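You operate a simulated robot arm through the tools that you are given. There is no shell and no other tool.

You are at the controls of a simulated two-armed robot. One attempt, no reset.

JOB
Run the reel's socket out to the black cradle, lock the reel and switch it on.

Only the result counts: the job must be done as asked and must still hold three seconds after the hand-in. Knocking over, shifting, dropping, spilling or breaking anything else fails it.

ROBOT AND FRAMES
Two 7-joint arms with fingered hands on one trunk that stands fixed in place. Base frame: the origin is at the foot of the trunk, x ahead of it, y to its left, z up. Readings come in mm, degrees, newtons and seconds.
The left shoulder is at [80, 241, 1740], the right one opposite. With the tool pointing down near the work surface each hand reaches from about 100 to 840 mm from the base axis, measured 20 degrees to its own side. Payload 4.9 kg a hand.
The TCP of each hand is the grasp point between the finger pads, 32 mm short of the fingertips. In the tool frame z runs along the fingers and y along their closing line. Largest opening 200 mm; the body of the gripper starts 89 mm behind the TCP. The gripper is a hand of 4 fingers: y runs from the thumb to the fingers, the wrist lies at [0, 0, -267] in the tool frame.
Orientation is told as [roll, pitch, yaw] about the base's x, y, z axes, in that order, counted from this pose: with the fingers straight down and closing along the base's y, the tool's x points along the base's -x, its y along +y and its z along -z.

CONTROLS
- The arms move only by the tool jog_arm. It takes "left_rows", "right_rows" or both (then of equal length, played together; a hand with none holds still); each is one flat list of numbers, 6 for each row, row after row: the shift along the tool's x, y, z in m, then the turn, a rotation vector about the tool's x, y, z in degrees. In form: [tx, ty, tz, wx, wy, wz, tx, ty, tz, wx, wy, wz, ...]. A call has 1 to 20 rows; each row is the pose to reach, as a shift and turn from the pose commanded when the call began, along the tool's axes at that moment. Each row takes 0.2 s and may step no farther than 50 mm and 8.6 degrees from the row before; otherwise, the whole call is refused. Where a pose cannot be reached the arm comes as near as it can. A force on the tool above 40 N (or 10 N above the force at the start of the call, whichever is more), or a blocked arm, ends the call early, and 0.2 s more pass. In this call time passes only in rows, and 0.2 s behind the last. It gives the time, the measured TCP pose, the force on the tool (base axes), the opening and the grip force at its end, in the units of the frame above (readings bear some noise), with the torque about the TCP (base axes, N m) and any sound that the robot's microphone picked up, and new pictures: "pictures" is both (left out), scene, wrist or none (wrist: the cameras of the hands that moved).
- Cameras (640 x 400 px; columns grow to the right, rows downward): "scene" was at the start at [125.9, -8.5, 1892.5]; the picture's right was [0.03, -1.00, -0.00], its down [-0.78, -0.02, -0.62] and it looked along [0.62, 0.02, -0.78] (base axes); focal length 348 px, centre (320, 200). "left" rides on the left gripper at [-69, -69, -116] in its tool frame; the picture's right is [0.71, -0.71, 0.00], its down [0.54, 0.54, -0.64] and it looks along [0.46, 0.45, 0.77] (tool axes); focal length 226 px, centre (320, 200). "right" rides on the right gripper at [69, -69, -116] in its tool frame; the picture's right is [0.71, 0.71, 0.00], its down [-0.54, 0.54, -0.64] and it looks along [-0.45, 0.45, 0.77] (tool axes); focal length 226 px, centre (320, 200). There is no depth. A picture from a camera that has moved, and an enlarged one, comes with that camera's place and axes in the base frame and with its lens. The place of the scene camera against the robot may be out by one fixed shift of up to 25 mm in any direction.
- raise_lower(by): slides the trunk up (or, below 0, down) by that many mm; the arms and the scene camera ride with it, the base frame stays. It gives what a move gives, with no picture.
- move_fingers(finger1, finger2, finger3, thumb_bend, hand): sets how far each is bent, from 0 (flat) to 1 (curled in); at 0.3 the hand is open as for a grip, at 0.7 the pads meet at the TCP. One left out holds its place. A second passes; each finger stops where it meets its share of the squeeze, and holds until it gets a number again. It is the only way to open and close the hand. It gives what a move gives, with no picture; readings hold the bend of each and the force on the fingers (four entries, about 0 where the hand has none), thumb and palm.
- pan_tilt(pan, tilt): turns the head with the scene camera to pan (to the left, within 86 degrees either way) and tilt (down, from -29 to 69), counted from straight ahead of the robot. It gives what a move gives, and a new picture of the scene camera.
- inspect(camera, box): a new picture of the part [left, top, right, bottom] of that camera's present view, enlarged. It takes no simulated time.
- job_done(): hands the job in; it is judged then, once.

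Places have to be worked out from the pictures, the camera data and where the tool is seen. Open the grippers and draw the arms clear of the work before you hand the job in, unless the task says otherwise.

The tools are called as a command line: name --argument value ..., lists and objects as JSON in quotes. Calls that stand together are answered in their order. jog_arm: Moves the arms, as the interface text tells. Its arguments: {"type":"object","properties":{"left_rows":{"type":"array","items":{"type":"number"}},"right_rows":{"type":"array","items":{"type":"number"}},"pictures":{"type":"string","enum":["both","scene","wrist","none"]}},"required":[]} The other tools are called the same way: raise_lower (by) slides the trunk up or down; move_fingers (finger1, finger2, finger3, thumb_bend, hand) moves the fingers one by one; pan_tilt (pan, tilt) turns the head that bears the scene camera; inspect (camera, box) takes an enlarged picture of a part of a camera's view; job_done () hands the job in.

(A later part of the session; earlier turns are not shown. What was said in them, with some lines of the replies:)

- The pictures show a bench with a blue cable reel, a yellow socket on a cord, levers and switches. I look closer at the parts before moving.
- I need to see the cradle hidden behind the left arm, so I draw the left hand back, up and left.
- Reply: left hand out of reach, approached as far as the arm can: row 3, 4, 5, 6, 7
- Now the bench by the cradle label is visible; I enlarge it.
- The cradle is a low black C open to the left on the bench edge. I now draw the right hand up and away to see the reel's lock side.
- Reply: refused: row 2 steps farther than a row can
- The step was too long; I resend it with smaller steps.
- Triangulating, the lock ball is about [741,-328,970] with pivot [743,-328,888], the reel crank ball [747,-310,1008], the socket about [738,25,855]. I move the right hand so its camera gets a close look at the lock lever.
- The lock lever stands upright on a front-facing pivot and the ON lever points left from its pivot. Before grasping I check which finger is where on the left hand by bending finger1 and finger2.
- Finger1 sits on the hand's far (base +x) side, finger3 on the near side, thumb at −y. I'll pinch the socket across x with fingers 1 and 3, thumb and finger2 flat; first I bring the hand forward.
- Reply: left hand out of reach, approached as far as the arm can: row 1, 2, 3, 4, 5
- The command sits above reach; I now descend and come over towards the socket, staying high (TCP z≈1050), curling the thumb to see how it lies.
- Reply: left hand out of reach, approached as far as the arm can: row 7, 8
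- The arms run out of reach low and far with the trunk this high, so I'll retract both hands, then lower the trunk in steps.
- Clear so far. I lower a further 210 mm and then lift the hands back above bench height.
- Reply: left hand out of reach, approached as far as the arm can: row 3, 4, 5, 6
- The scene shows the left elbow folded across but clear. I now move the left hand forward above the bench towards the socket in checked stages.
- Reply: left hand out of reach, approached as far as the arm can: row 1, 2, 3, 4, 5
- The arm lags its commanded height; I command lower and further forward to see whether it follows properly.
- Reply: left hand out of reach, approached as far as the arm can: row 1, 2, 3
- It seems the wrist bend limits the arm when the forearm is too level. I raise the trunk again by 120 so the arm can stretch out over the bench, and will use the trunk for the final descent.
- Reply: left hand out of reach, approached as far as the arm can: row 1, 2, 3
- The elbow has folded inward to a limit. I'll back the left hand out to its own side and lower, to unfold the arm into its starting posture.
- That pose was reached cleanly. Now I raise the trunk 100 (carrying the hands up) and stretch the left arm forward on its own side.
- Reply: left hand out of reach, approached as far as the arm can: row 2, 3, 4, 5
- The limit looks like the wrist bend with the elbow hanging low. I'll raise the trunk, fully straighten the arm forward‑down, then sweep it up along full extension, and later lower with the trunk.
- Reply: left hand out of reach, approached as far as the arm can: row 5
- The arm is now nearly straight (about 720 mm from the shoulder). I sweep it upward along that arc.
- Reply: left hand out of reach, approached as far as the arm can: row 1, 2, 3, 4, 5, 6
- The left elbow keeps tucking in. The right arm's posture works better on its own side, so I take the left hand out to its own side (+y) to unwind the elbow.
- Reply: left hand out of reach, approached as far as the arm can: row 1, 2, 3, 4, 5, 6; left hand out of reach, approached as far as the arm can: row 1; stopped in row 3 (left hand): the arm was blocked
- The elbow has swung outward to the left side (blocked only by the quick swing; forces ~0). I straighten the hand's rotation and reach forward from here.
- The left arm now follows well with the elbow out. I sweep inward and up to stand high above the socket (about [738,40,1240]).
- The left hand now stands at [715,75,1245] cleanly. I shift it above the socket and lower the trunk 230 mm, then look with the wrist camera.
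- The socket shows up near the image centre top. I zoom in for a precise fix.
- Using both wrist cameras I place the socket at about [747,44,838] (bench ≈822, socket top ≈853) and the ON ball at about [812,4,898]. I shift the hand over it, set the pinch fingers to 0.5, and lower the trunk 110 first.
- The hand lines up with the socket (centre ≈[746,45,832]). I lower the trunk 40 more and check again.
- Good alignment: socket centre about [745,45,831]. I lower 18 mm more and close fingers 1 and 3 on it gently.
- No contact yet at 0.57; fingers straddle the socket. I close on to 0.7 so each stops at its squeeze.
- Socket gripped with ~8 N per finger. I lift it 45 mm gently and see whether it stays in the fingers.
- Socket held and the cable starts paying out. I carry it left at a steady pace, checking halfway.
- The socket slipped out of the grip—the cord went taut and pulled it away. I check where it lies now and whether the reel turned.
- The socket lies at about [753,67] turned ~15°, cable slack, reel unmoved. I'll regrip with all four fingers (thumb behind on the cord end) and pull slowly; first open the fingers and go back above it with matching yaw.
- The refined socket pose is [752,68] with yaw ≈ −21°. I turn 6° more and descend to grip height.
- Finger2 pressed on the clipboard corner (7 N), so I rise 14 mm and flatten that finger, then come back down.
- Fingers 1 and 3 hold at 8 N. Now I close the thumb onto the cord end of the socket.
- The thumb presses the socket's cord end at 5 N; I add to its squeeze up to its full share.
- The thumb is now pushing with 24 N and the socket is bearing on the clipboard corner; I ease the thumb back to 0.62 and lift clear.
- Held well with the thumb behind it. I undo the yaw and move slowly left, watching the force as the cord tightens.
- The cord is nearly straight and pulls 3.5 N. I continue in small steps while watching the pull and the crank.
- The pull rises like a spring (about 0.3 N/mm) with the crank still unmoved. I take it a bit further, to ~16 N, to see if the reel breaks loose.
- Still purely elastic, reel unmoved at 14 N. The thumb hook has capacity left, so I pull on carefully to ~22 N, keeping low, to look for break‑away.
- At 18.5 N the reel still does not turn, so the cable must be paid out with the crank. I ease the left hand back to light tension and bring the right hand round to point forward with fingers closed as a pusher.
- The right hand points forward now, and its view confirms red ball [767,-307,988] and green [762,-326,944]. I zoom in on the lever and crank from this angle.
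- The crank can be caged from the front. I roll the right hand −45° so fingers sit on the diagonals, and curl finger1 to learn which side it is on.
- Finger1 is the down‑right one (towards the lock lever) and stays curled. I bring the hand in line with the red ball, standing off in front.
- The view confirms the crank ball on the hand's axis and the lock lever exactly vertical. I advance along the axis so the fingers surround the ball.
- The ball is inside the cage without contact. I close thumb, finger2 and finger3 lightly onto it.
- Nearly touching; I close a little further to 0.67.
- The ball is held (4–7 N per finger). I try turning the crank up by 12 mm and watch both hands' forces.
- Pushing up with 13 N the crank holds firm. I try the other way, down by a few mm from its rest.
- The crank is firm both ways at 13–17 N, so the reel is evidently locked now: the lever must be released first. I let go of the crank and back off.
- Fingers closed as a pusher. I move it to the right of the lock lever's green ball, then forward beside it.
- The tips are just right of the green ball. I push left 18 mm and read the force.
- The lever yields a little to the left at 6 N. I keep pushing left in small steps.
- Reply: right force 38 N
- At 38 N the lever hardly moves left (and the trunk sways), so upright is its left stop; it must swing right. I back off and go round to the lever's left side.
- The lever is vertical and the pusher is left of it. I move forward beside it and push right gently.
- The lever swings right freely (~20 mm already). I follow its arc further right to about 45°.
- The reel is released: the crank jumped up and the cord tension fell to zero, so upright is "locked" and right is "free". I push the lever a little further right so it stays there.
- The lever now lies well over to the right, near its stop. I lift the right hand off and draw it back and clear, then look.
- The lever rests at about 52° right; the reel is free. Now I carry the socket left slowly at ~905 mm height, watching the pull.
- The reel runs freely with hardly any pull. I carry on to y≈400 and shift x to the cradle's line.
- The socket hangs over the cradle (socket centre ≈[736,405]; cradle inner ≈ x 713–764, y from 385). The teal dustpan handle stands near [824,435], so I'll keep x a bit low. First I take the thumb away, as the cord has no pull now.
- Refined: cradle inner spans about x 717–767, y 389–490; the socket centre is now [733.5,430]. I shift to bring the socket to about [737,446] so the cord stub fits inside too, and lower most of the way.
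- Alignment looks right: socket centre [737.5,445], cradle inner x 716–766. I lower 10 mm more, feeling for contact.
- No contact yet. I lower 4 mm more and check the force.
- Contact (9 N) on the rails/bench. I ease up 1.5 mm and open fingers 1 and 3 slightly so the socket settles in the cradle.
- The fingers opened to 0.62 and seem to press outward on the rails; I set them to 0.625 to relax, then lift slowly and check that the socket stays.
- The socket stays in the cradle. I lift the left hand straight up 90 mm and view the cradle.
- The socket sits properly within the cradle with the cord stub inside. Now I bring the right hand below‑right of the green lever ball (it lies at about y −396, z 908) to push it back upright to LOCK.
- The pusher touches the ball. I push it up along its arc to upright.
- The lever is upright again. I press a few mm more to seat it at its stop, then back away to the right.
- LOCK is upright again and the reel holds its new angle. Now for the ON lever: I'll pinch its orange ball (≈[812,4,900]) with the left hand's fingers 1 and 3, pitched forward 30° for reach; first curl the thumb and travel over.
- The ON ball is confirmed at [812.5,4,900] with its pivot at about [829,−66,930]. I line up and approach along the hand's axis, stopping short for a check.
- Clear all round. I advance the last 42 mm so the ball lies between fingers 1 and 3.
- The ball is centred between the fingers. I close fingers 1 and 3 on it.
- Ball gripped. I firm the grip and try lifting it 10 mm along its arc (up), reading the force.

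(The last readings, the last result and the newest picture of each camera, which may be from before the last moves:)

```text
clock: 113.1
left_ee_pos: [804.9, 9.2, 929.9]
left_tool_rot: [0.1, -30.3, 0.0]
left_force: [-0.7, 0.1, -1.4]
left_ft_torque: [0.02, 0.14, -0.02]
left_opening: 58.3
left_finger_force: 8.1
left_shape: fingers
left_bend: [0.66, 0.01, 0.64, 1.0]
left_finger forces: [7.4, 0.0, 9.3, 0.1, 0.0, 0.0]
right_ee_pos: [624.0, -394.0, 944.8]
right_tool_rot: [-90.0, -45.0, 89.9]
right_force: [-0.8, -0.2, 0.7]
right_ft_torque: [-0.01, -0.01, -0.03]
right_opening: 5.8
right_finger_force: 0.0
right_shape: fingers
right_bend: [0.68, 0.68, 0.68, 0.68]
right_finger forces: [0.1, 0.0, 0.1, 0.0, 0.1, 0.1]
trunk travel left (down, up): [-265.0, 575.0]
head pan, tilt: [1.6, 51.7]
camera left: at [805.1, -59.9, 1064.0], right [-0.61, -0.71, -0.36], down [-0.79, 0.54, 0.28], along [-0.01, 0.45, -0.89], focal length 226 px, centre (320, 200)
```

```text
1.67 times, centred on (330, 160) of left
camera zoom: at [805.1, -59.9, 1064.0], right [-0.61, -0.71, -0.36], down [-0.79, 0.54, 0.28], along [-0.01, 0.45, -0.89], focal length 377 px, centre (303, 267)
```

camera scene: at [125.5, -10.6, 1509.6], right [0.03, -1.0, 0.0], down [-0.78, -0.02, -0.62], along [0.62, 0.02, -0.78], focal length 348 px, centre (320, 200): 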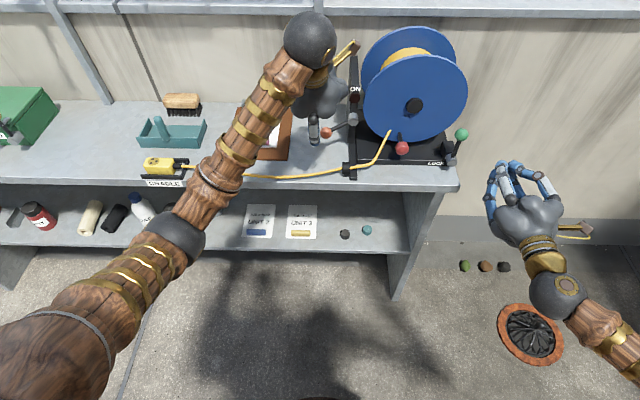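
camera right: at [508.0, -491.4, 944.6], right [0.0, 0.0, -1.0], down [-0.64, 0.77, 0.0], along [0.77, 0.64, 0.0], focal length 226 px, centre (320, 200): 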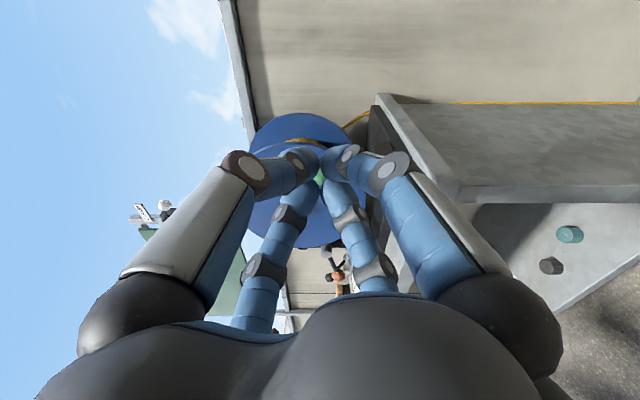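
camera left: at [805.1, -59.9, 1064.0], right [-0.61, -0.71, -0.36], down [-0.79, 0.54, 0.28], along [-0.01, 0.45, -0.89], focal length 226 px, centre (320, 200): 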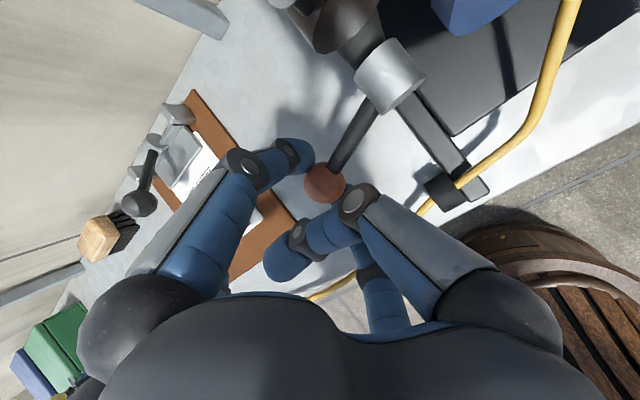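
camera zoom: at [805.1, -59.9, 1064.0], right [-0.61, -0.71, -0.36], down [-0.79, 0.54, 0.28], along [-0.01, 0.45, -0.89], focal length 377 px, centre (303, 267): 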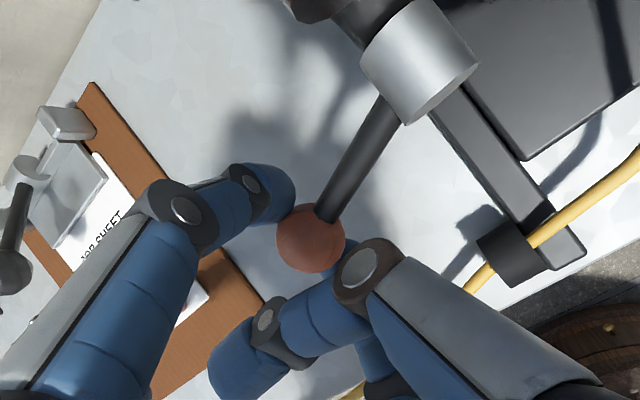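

The lever follows upward with almost no resistance. I continue along the arc to ~15° above level, watching force and the lamp.

jog_arm --left_rows '[-0.0053, 0.0015, -0.009, 0, 0, 0, -0.0106, 0.002, -0.0181, 0, 0, 0, -0.0156, 0.001, -0.0266, 0, 0, 0, -0.0206, -0.0006, -0.0351, 0, 0, 0]' --pictures "wrist"

inspect --camera "scene" --box '[270, 50, 400, 180]'

```text
clock: 114.1
left_ee_pos: [803.0, 9.2, 970.7]
left_tool_rot: [-0.1, -30.3, 0.1]
left_force: [1.4, 3.1, -1.6]
left_ft_torque: [0.18, -0.01, -0.02]
left_opening: 59.2
left_finger_force: 9.0
left_shape: fingers
left_bend: [0.66, 0.01, 0.64, 1.0]
left_finger forces: [9.0, 0.0, 8.6, 0.0, 0.1, 0.1]
right_ee_pos: [623.7, -393.9, 944.1]
right_tool_rot: [-90.1, -44.9, 90.0]
right_force: [0.5, 1.3, 0.6]
right_ft_torque: [-0.03, 0.01, -0.03]
right_opening: 5.4
right_finger_force: 0.0
right_shape: fingers
right_bend: [0.68, 0.68, 0.68, 0.68]
right_finger forces: [0.1, 0.0, 0.1, 0.1, 0.0, 0.0]
trunk travel left (down, up): [-265.0, 575.0]
head pan, tilt: [1.6, 51.7]
heard: click
camera left: at [804.8, -60.1, 1105.4], right [-0.61, -0.71, -0.36], down [-0.79, 0.54, 0.28], along [-0.01, 0.45, -0.89], focal length 226 px, centre (320, 200)
```

left: 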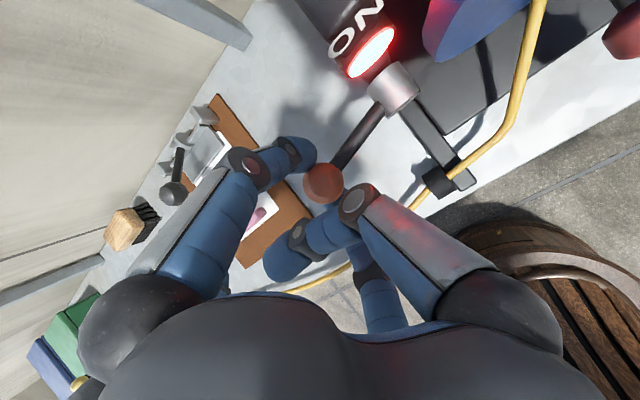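

```text
3.08 times, centred on (335, 115) of scene
camera zoom: at [126.2, -8.3, 1509.5], right [0.03, -1.0, 0.0], down [-0.78, -0.02, -0.62], along [0.62, 0.02, -0.78], focal length 1070 px, centre (274, 462)
```

zoom: 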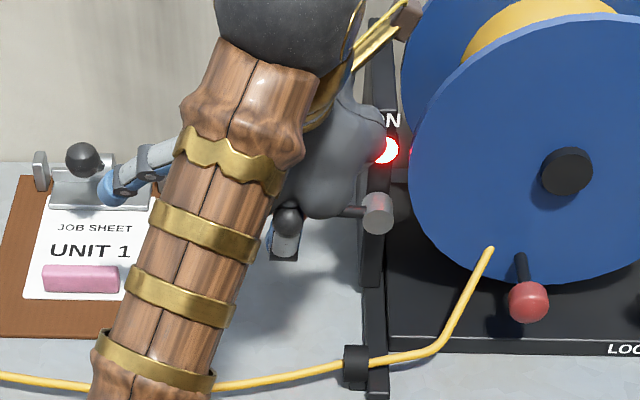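

A click was heard and the lamp lit. I move the lever a bit further toward its stop so it stays on.

jog_arm --left_rows '[-0.0046, -0.003, -0.0078, 0, 0, 0, -0.0091, -0.0075, -0.0155, 0, 0, 0]' --pictures "wrist"

inspect --camera "left" --box '[180, 0, 480, 240]'

```text
clock: 114.7
left_ee_pos: [805.0, 1.6, 987.1]
left_tool_rot: [0.1, -30.0, -0.1]
left_force: [-1.0, 5.5, -7.5]
left_ft_torque: [0.18, 0.13, -0.01]
left_opening: 58.5
left_finger_force: 9.0
left_shape: fingers
left_bend: [0.67, 0.01, 0.64, 1.0]
left_finger forces: [5.9, 0.0, 11.1, 0.0, 0.0, 0.0]
right_ee_pos: [625.3, -392.2, 943.6]
right_tool_rot: [-89.9, -45.0, 89.9]
right_force: [0.3, 0.8, 0.4]
right_ft_torque: [-0.02, -0.01, -0.03]
right_opening: 5.4
right_finger_force: 0.1
right_shape: fingers
right_bend: [0.68, 0.68, 0.68, 0.68]
right_finger forces: [0.1, 0.1, 0.1, 0.0, 0.1, 0.0]
trunk travel left (down, up): [-265.0, 575.0]
head pan, tilt: [1.6, 51.7]
camera left: at [806.1, -66.7, 1121.1], right [-0.61, -0.71, -0.35], down [-0.79, 0.54, 0.28], along [-0.01, 0.45, -0.89], focal length 226 px, centre (320, 200)
```

left: 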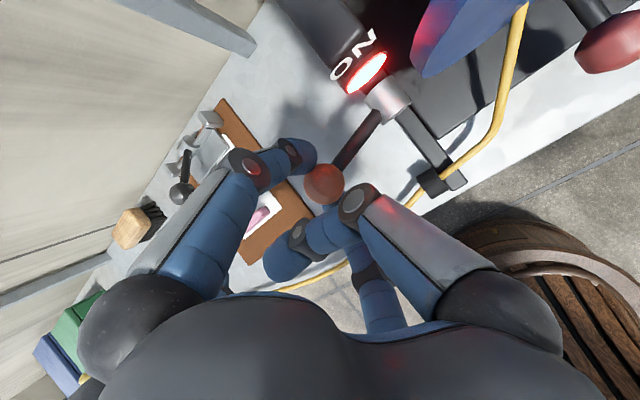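

```text
1.67 times, centred on (330, 120) of left
camera zoom: at [806.1, -66.7, 1121.1], right [-0.61, -0.71, -0.35], down [-0.79, 0.54, 0.28], along [-0.01, 0.45, -0.89], focal length 377 px, centre (303, 333)
```

zoom: 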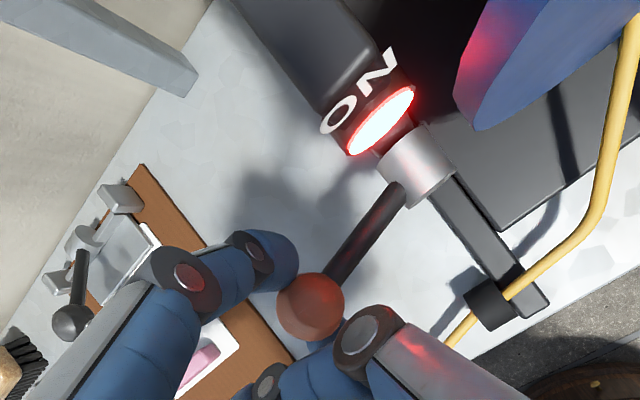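

The stop is near (7 N). I ease off 3 mm and open the fingers, then check that the lever and lamp stay.

jog_arm --left_rows '[0.0015, 0.002, 0.0026, 0, 0, 0]' --pictures "none"

move_fingers --hand "left" --finger1 0.5 --finger3 0.5

inspect --camera "left" --box '[180, 0, 480, 240]'

```text
clock: 115.1
left_ee_pos: [804.2, 3.5, 987.4]
left_tool_rot: [0.0, -30.5, 0.1]
left_force: [2.2, 3.9, -1.9]
left_ft_torque: [0.15, 0.02, -0.02]
left_opening: 58.6
left_finger_force: 8.7
left_shape: fingers
left_bend: [0.66, 0.01, 0.64, 1.0]
left_finger forces: [8.3, 0.0, 9.1, 0.0, 0.0, 0.0]
right_ee_pos: [623.3, -394.0, 943.7]
right_tool_rot: [-90.0, -45.1, 89.9]
right_force: [0.1, 0.8, -0.2]
right_ft_torque: [-0.01, 0.01, -0.01]
right_opening: 5.5
right_finger_force: 0.0
right_shape: fingers
right_bend: [0.68, 0.68, 0.68, 0.68]
right_finger forces: [0.0, 0.0, 0.0, 0.1, 0.1, 0.1]
trunk travel left (down, up): [-265.0, 575.0]
head pan, tilt: [1.6, 51.7]
```

```text
clock: 116.1
left_ee_pos: [804.1, 2.6, 984.7]
left_tool_rot: [-0.1, -30.3, 0.0]
left_force: [-0.3, -0.6, -0.4]
left_ft_torque: [-0.01, 0.03, 0.0]
left_opening: 80.9
left_finger_force: 0.0
left_shape: fingers
left_bend: [0.5, 0.01, 0.5, 1.0]
left_finger forces: [0.0, 0.0, 0.0, 0.1, 0.0, 0.1]
right_ee_pos: [622.3, -395.0, 944.7]
right_tool_rot: [-90.0, -45.0, 90.0]
right_force: [-0.4, -0.4, -0.6]
right_ft_torque: [0.02, 0.04, -0.03]
right_opening: 5.4
right_finger_force: 0.1
right_shape: fingers
right_bend: [0.68, 0.68, 0.68, 0.68]
right_finger forces: [0.0, 0.0, 0.1, 0.0, 0.0, 0.0]
trunk travel left (down, up): [-265.0, 575.0]
head pan, tilt: [1.6, 51.7]
```

```text
1.67 times, centred on (330, 120) of left
camera zoom: at [804.6, -65.8, 1119.9], right [-0.61, -0.71, -0.36], down [-0.79, 0.54, 0.28], along [-0.01, 0.45, -0.89], focal length 377 px, centre (303, 333)
```

zoom: 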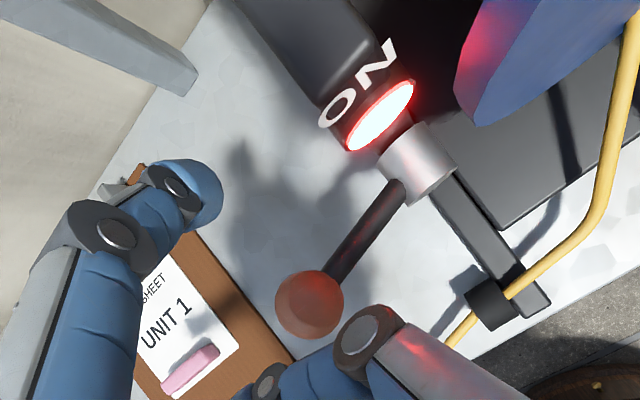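

Lever and lamp hold. I withdraw the left hand along its axis, then back up and left, and the right hand back from the reel.

jog_arm --left_rows '[0, 0, -0.03, 0, 0, 0, 0, 0, -0.07, 0, 0, 0, 0, 0, -0.11, 0, 0, 0]' --pictures "none"

jog_arm --left_rows '[0.02, 0.035, 0, 0, 0, 0, 0.04, 0.07, 0, 0, 0, 0, 0.065, 0.105, 0.0, 0, 0, 0, 0.09, 0.14, 0.0, 0, 0, 0, 0.11, 0.175, -0.01, 0, 0, 0, 0.13, 0.21, -0.03, 0, 0, 0, 0.15, 0.24, -0.05, 0, 0, 0]' --right_rows '[0, 0, -0.02, 0, 0, 0, 0, 0, -0.04, 0, 0, 0, 0, 0, -0.06, 0, 0, 0, 0.01, -0.02, -0.08, 0, 0, 0, 0.01, -0.04, -0.1, 0, 0, 0, 0.01, -0.05, -0.11, 0, 0, 0, 0.01, -0.05, -0.12, 0, 0, 0]' --pictures "both"

inspect --camera "scene" --box '[120, 20, 480, 220]'

inspect --camera "scene" --box '[130, 110, 230, 190]'

```text
clock: 116.9
left_ee_pos: [746.3, 1.6, 1081.0]
left_tool_rot: [0.1, -30.4, -0.2]
left_force: [-0.7, 0.6, -0.9]
left_ft_torque: [-0.01, -0.01, 0.02]
left_opening: 81.1
left_finger_force: 0.0
left_shape: fingers
left_bend: [0.5, 0.0, 0.5, 1.0]
left_finger forces: [0.0, 0.0, 0.1, 0.1, 0.0, 0.0]
right_ee_pos: [622.8, -395.0, 943.1]
right_tool_rot: [-90.0, -45.2, 90.0]
right_force: [-1.0, -0.4, 0.5]
right_ft_torque: [-0.03, 0.01, 0.06]
right_opening: 5.5
right_finger_force: 0.1
right_shape: fingers
right_bend: [0.68, 0.68, 0.68, 0.68]
right_finger forces: [0.0, 0.0, 0.0, 0.0, 0.0, 0.0]
trunk travel left (down, up): [-265.0, 575.0]
head pan, tilt: [1.6, 51.7]
```

```text
clock: 118.5
left_ee_pos: [593.7, 244.7, 1047.3]
left_tool_rot: [-0.2, -30.3, -0.1]
left_force: [0.3, -0.1, 0.2]
left_ft_torque: [-0.01, -0.03, -0.01]
left_opening: 81.3
left_finger_force: 0.0
left_shape: fingers
left_bend: [0.5, 0.0, 0.5, 1.0]
left_finger forces: [0.0, 0.1, 0.0, 0.0, 0.1, 0.0]
right_ee_pos: [503.7, -435.7, 972.1]
right_tool_rot: [-90.0, -45.0, 90.0]
right_force: [-0.1, -0.2, 0.2]
right_ft_torque: [0.03, -0.02, -0.02]
right_opening: 5.8
right_finger_force: 0.0
right_shape: fingers
right_bend: [0.68, 0.68, 0.68, 0.68]
right_finger forces: [0.1, 0.1, 0.0, 0.1, 0.0, 0.0]
trunk travel left (down, up): [-265.0, 575.0]
head pan, tilt: [1.6, 51.7]
camera scene: at [125.2, -8.1, 1509.5], right [0.03, -1.0, 0.0], down [-0.78, -0.02, -0.62], along [0.62, 0.02, -0.78], focal length 348 px, centre (320, 200)
camera right: at [389.0, -533.4, 972.4], right [0.0, 0.0, -1.0], down [-0.64, 0.77, 0.0], along [0.77, 0.64, 0.0], focal length 226 px, centre (320, 200)
camera left: at [593.9, 174.8, 1182.1], right [-0.61, -0.71, -0.36], down [-0.79, 0.54, 0.28], along [-0.01, 0.45, -0.89], focal length 226 px, centre (320, 200)
```

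scene: 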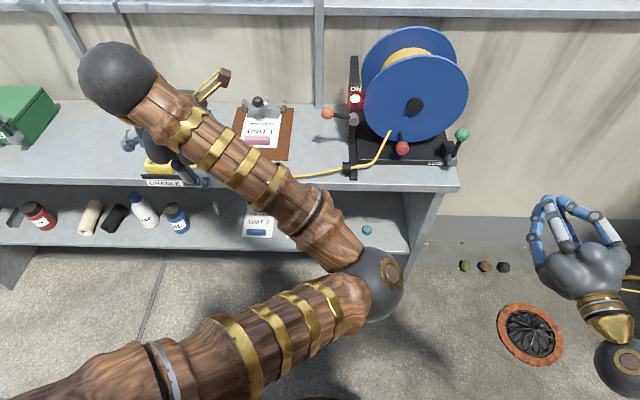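
right: 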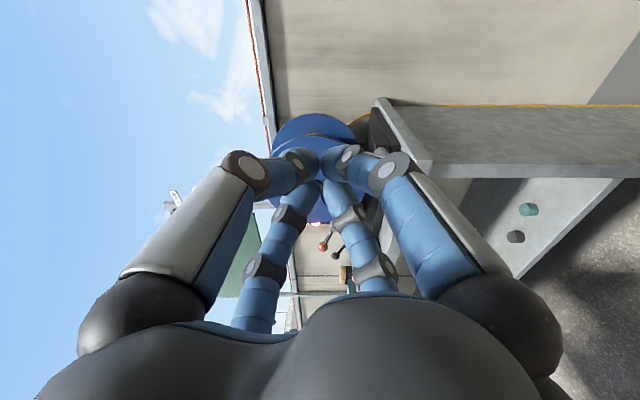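
left: 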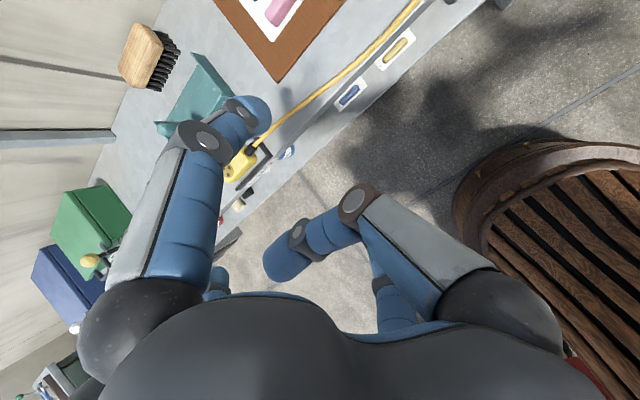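

```text
1.78 times, centred on (300, 120) of scene
camera zoom: at [125.2, -8.1, 1509.5], right [0.03, -1.0, 0.0], down [-0.78, -0.02, -0.62], along [0.62, 0.02, -0.78], focal length 618 px, centre (356, 342)
```

zoom: 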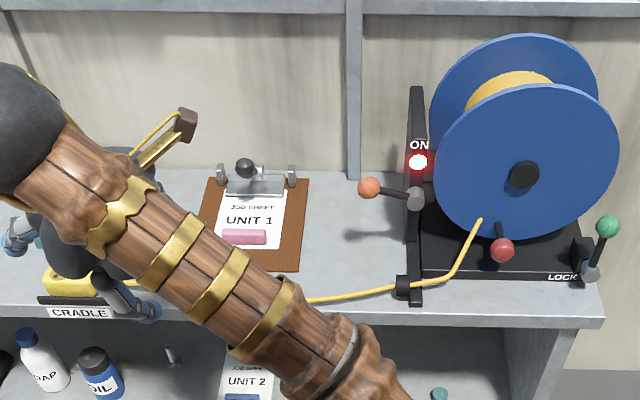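

```text
5.00 times, centred on (180, 150) of scene
camera zoom: at [125.2, -8.1, 1509.5], right [0.03, -1.0, 0.0], down [-0.78, -0.02, -0.62], along [0.62, 0.02, -0.78], focal length 1738 px, centre (1020, 450)
```

zoom: 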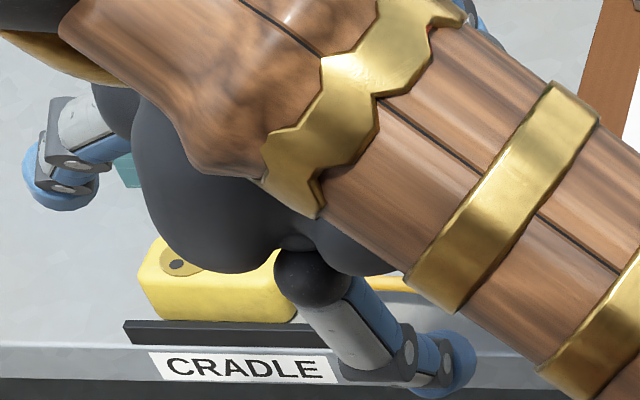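

Lamp on, LOCK upright, socket in the cradle. I open both hands and draw the left hand further back for a last look.

move_fingers --hand "left" --finger1 0.3 --finger2 0.3 --finger3 0.3 --thumb_bend 0.3

move_fingers --hand "right" --finger1 0.3 --finger2 0.3 --finger3 0.3 --thumb_bend 0.3

jog_arm --left_rows '[0.03, -0.02, -0.017, 0, 0, 0, 0.06, -0.05, -0.034, 0, 0, 0, 0.09, -0.08, -0.051, 0, 0, 0, 0.11, -0.11, -0.06, 0, 0, 0]' --pictures "both"

inspect --camera "scene" --box '[120, 20, 480, 220]'

inspect --camera "scene" --box '[130, 110, 230, 190]'

```text
clock: 119.5
left_ee_pos: [593.9, 244.2, 1047.3]
left_tool_rot: [-0.1, -30.3, 0.0]
left_force: [0.4, 0.0, 0.3]
left_ft_torque: [0.0, 0.0, 0.03]
left_opening: 139.9
left_finger_force: 0.1
left_shape: fingers
left_bend: [0.3, 0.3, 0.3, 0.3]
left_finger forces: [0.0, 0.0, 0.1, 0.1, 0.0, 0.0]
right_ee_pos: [504.3, -437.2, 972.1]
right_tool_rot: [-90.0, -45.0, 90.1]
right_force: [-0.6, 0.1, -0.5]
right_ft_torque: [0.0, -0.01, 0.01]
right_opening: 5.5
right_finger_force: 0.1
right_shape: fingers
right_bend: [0.68, 0.68, 0.68, 0.68]
right_finger forces: [0.0, 0.0, 0.0, 0.0, 0.0, 0.0]
trunk travel left (down, up): [-265.0, 575.0]
head pan, tilt: [1.6, 51.7]
```

```text
clock: 120.5
left_ee_pos: [593.6, 243.2, 1046.5]
left_tool_rot: [-0.1, -30.3, 0.0]
left_force: [0.1, -0.1, 0.3]
left_ft_torque: [0.04, -0.01, 0.01]
left_opening: 139.9
left_finger_force: 0.0
left_shape: fingers
left_bend: [0.3, 0.3, 0.3, 0.3]
left_finger forces: [0.0, 0.1, 0.1, 0.1, 0.1, 0.0]
right_ee_pos: [504.3, -435.6, 971.7]
right_tool_rot: [-90.0, -44.9, 89.9]
right_force: [0.3, -0.1, -0.1]
right_ft_torque: [0.01, -0.02, -0.01]
right_opening: 139.8
right_finger_force: 0.1
right_shape: fingers
right_bend: [0.3, 0.3, 0.3, 0.3]
right_finger forces: [0.0, 0.0, 0.1, 0.0, 0.0, 0.0]
trunk travel left (down, up): [-265.0, 575.0]
head pan, tilt: [1.6, 51.7]
```

```text
clock: 121.5
left_ee_pos: [513.1, 113.2, 1051.8]
left_tool_rot: [-0.1, -30.3, 0.0]
left_force: [-1.1, -0.2, -1.4]
left_ft_torque: [-0.01, -0.04, 0.02]
left_opening: 140.0
left_finger_force: 0.3
left_shape: fingers
left_bend: [0.3, 0.3, 0.3, 0.3]
left_finger forces: [0.0, 0.0, 0.0, 0.0, 0.2, 0.0]
left hand out of reach, approached as far as the arm can: row 2, 3, 4
right_ee_pos: [502.9, -436.6, 972.2]
right_tool_rot: [-90.1, -45.0, 90.1]
right_force: [0.3, -0.4, 0.6]
right_ft_torque: [0.0, 0.02, 0.05]
right_opening: 139.7
right_finger_force: 0.1
right_shape: fingers
right_bend: [0.3, 0.3, 0.3, 0.3]
right_finger forces: [0.0, 0.0, 0.0, 0.0, 0.0, 0.0]
trunk travel left (down, up): [-265.0, 575.0]
head pan, tilt: [1.6, 51.7]
camera scene: at [123.4, -10.0, 1509.7], right [0.03, -1.0, 0.0], down [-0.78, -0.02, -0.62], along [0.62, 0.02, -0.78], focal length 348 px, centre (320, 200)
camera left: at [514.2, 44.3, 1185.6], right [-0.61, -0.71, -0.36], down [-0.79, 0.54, 0.28], along [-0.01, 0.46, -0.89], focal length 226 px, centre (320, 200)
```

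scene: 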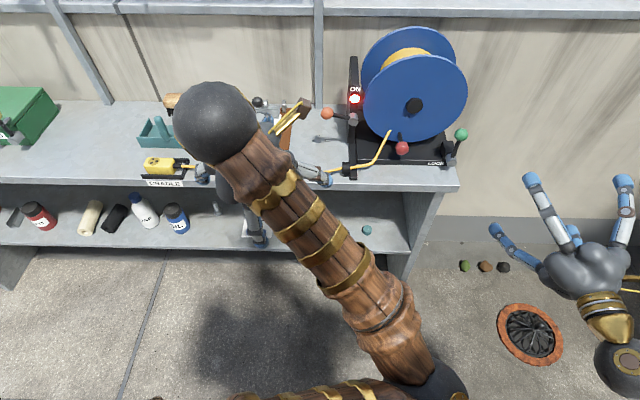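
left: 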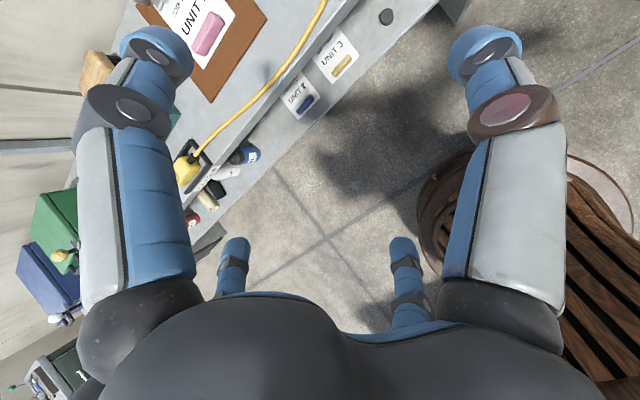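

```text
1.78 times, centred on (300, 120) of scene
camera zoom: at [123.4, -10.0, 1509.7], right [0.03, -1.0, 0.0], down [-0.78, -0.02, -0.62], along [0.62, 0.02, -0.78], focal length 618 px, centre (356, 342)
```

zoom: 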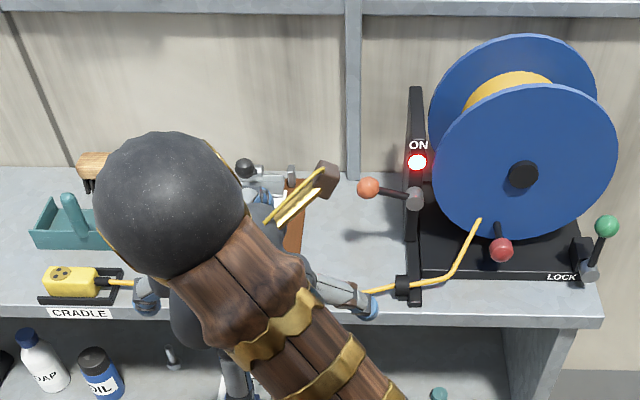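

```text
5.00 times, centred on (180, 150) of scene
camera zoom: at [123.4, -10.0, 1509.7], right [0.03, -1.0, 0.0], down [-0.78, -0.02, -0.62], along [0.62, 0.02, -0.78], focal length 1738 px, centre (1020, 450)
```

zoom: 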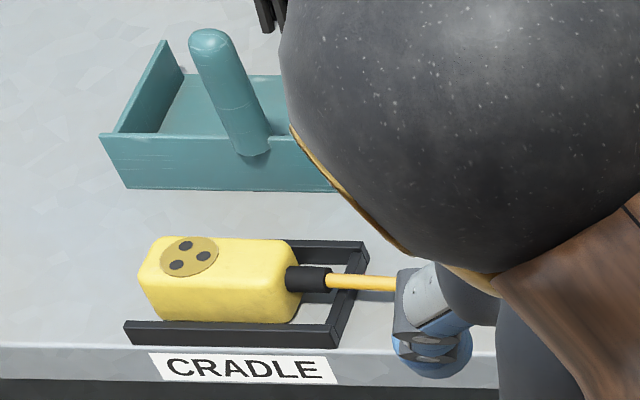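

Both hands are clear and open. The socket sits in the cradle, the LOCK lever is upright, where the reel would not turn earlier, and the ON lamp is lit. I see no shift in the other items, so I hand the job in.

job_done

```text
The job is handed in.
```

I ran the socket out to the black cradle, locked the reel and switched it on, then handed the job in. I haven't seen the verdict.

- **Socket:** it sits between the cradle's rails, with the cord stub inside the end wall.
- **Reel lock:** the reel turned out to be locked at the start. I swung the LOCK lever right to free it, ran the cable out, then pushed the lever back upright to the same stop. I did not try the crank again after that; I judged it locked because the lever is back where it was when the crank would not turn.
- **Switch:** I raised the ON lever until it clicked and the lamp lit. The lamp stayed lit after I let go.

**Along the way:**
- The socket slipped out of the hand once and fell back to the bench on its slack cord. I then picked it up again.
- During the regrip, a finger and then the socket pressed briefly on the corner of the clipboard, at up to about 10 N. Comparing pictures from before and after, I see no shift beyond a few millimetres, which is within what I can measure.

Both hands are open and clear of the bench.
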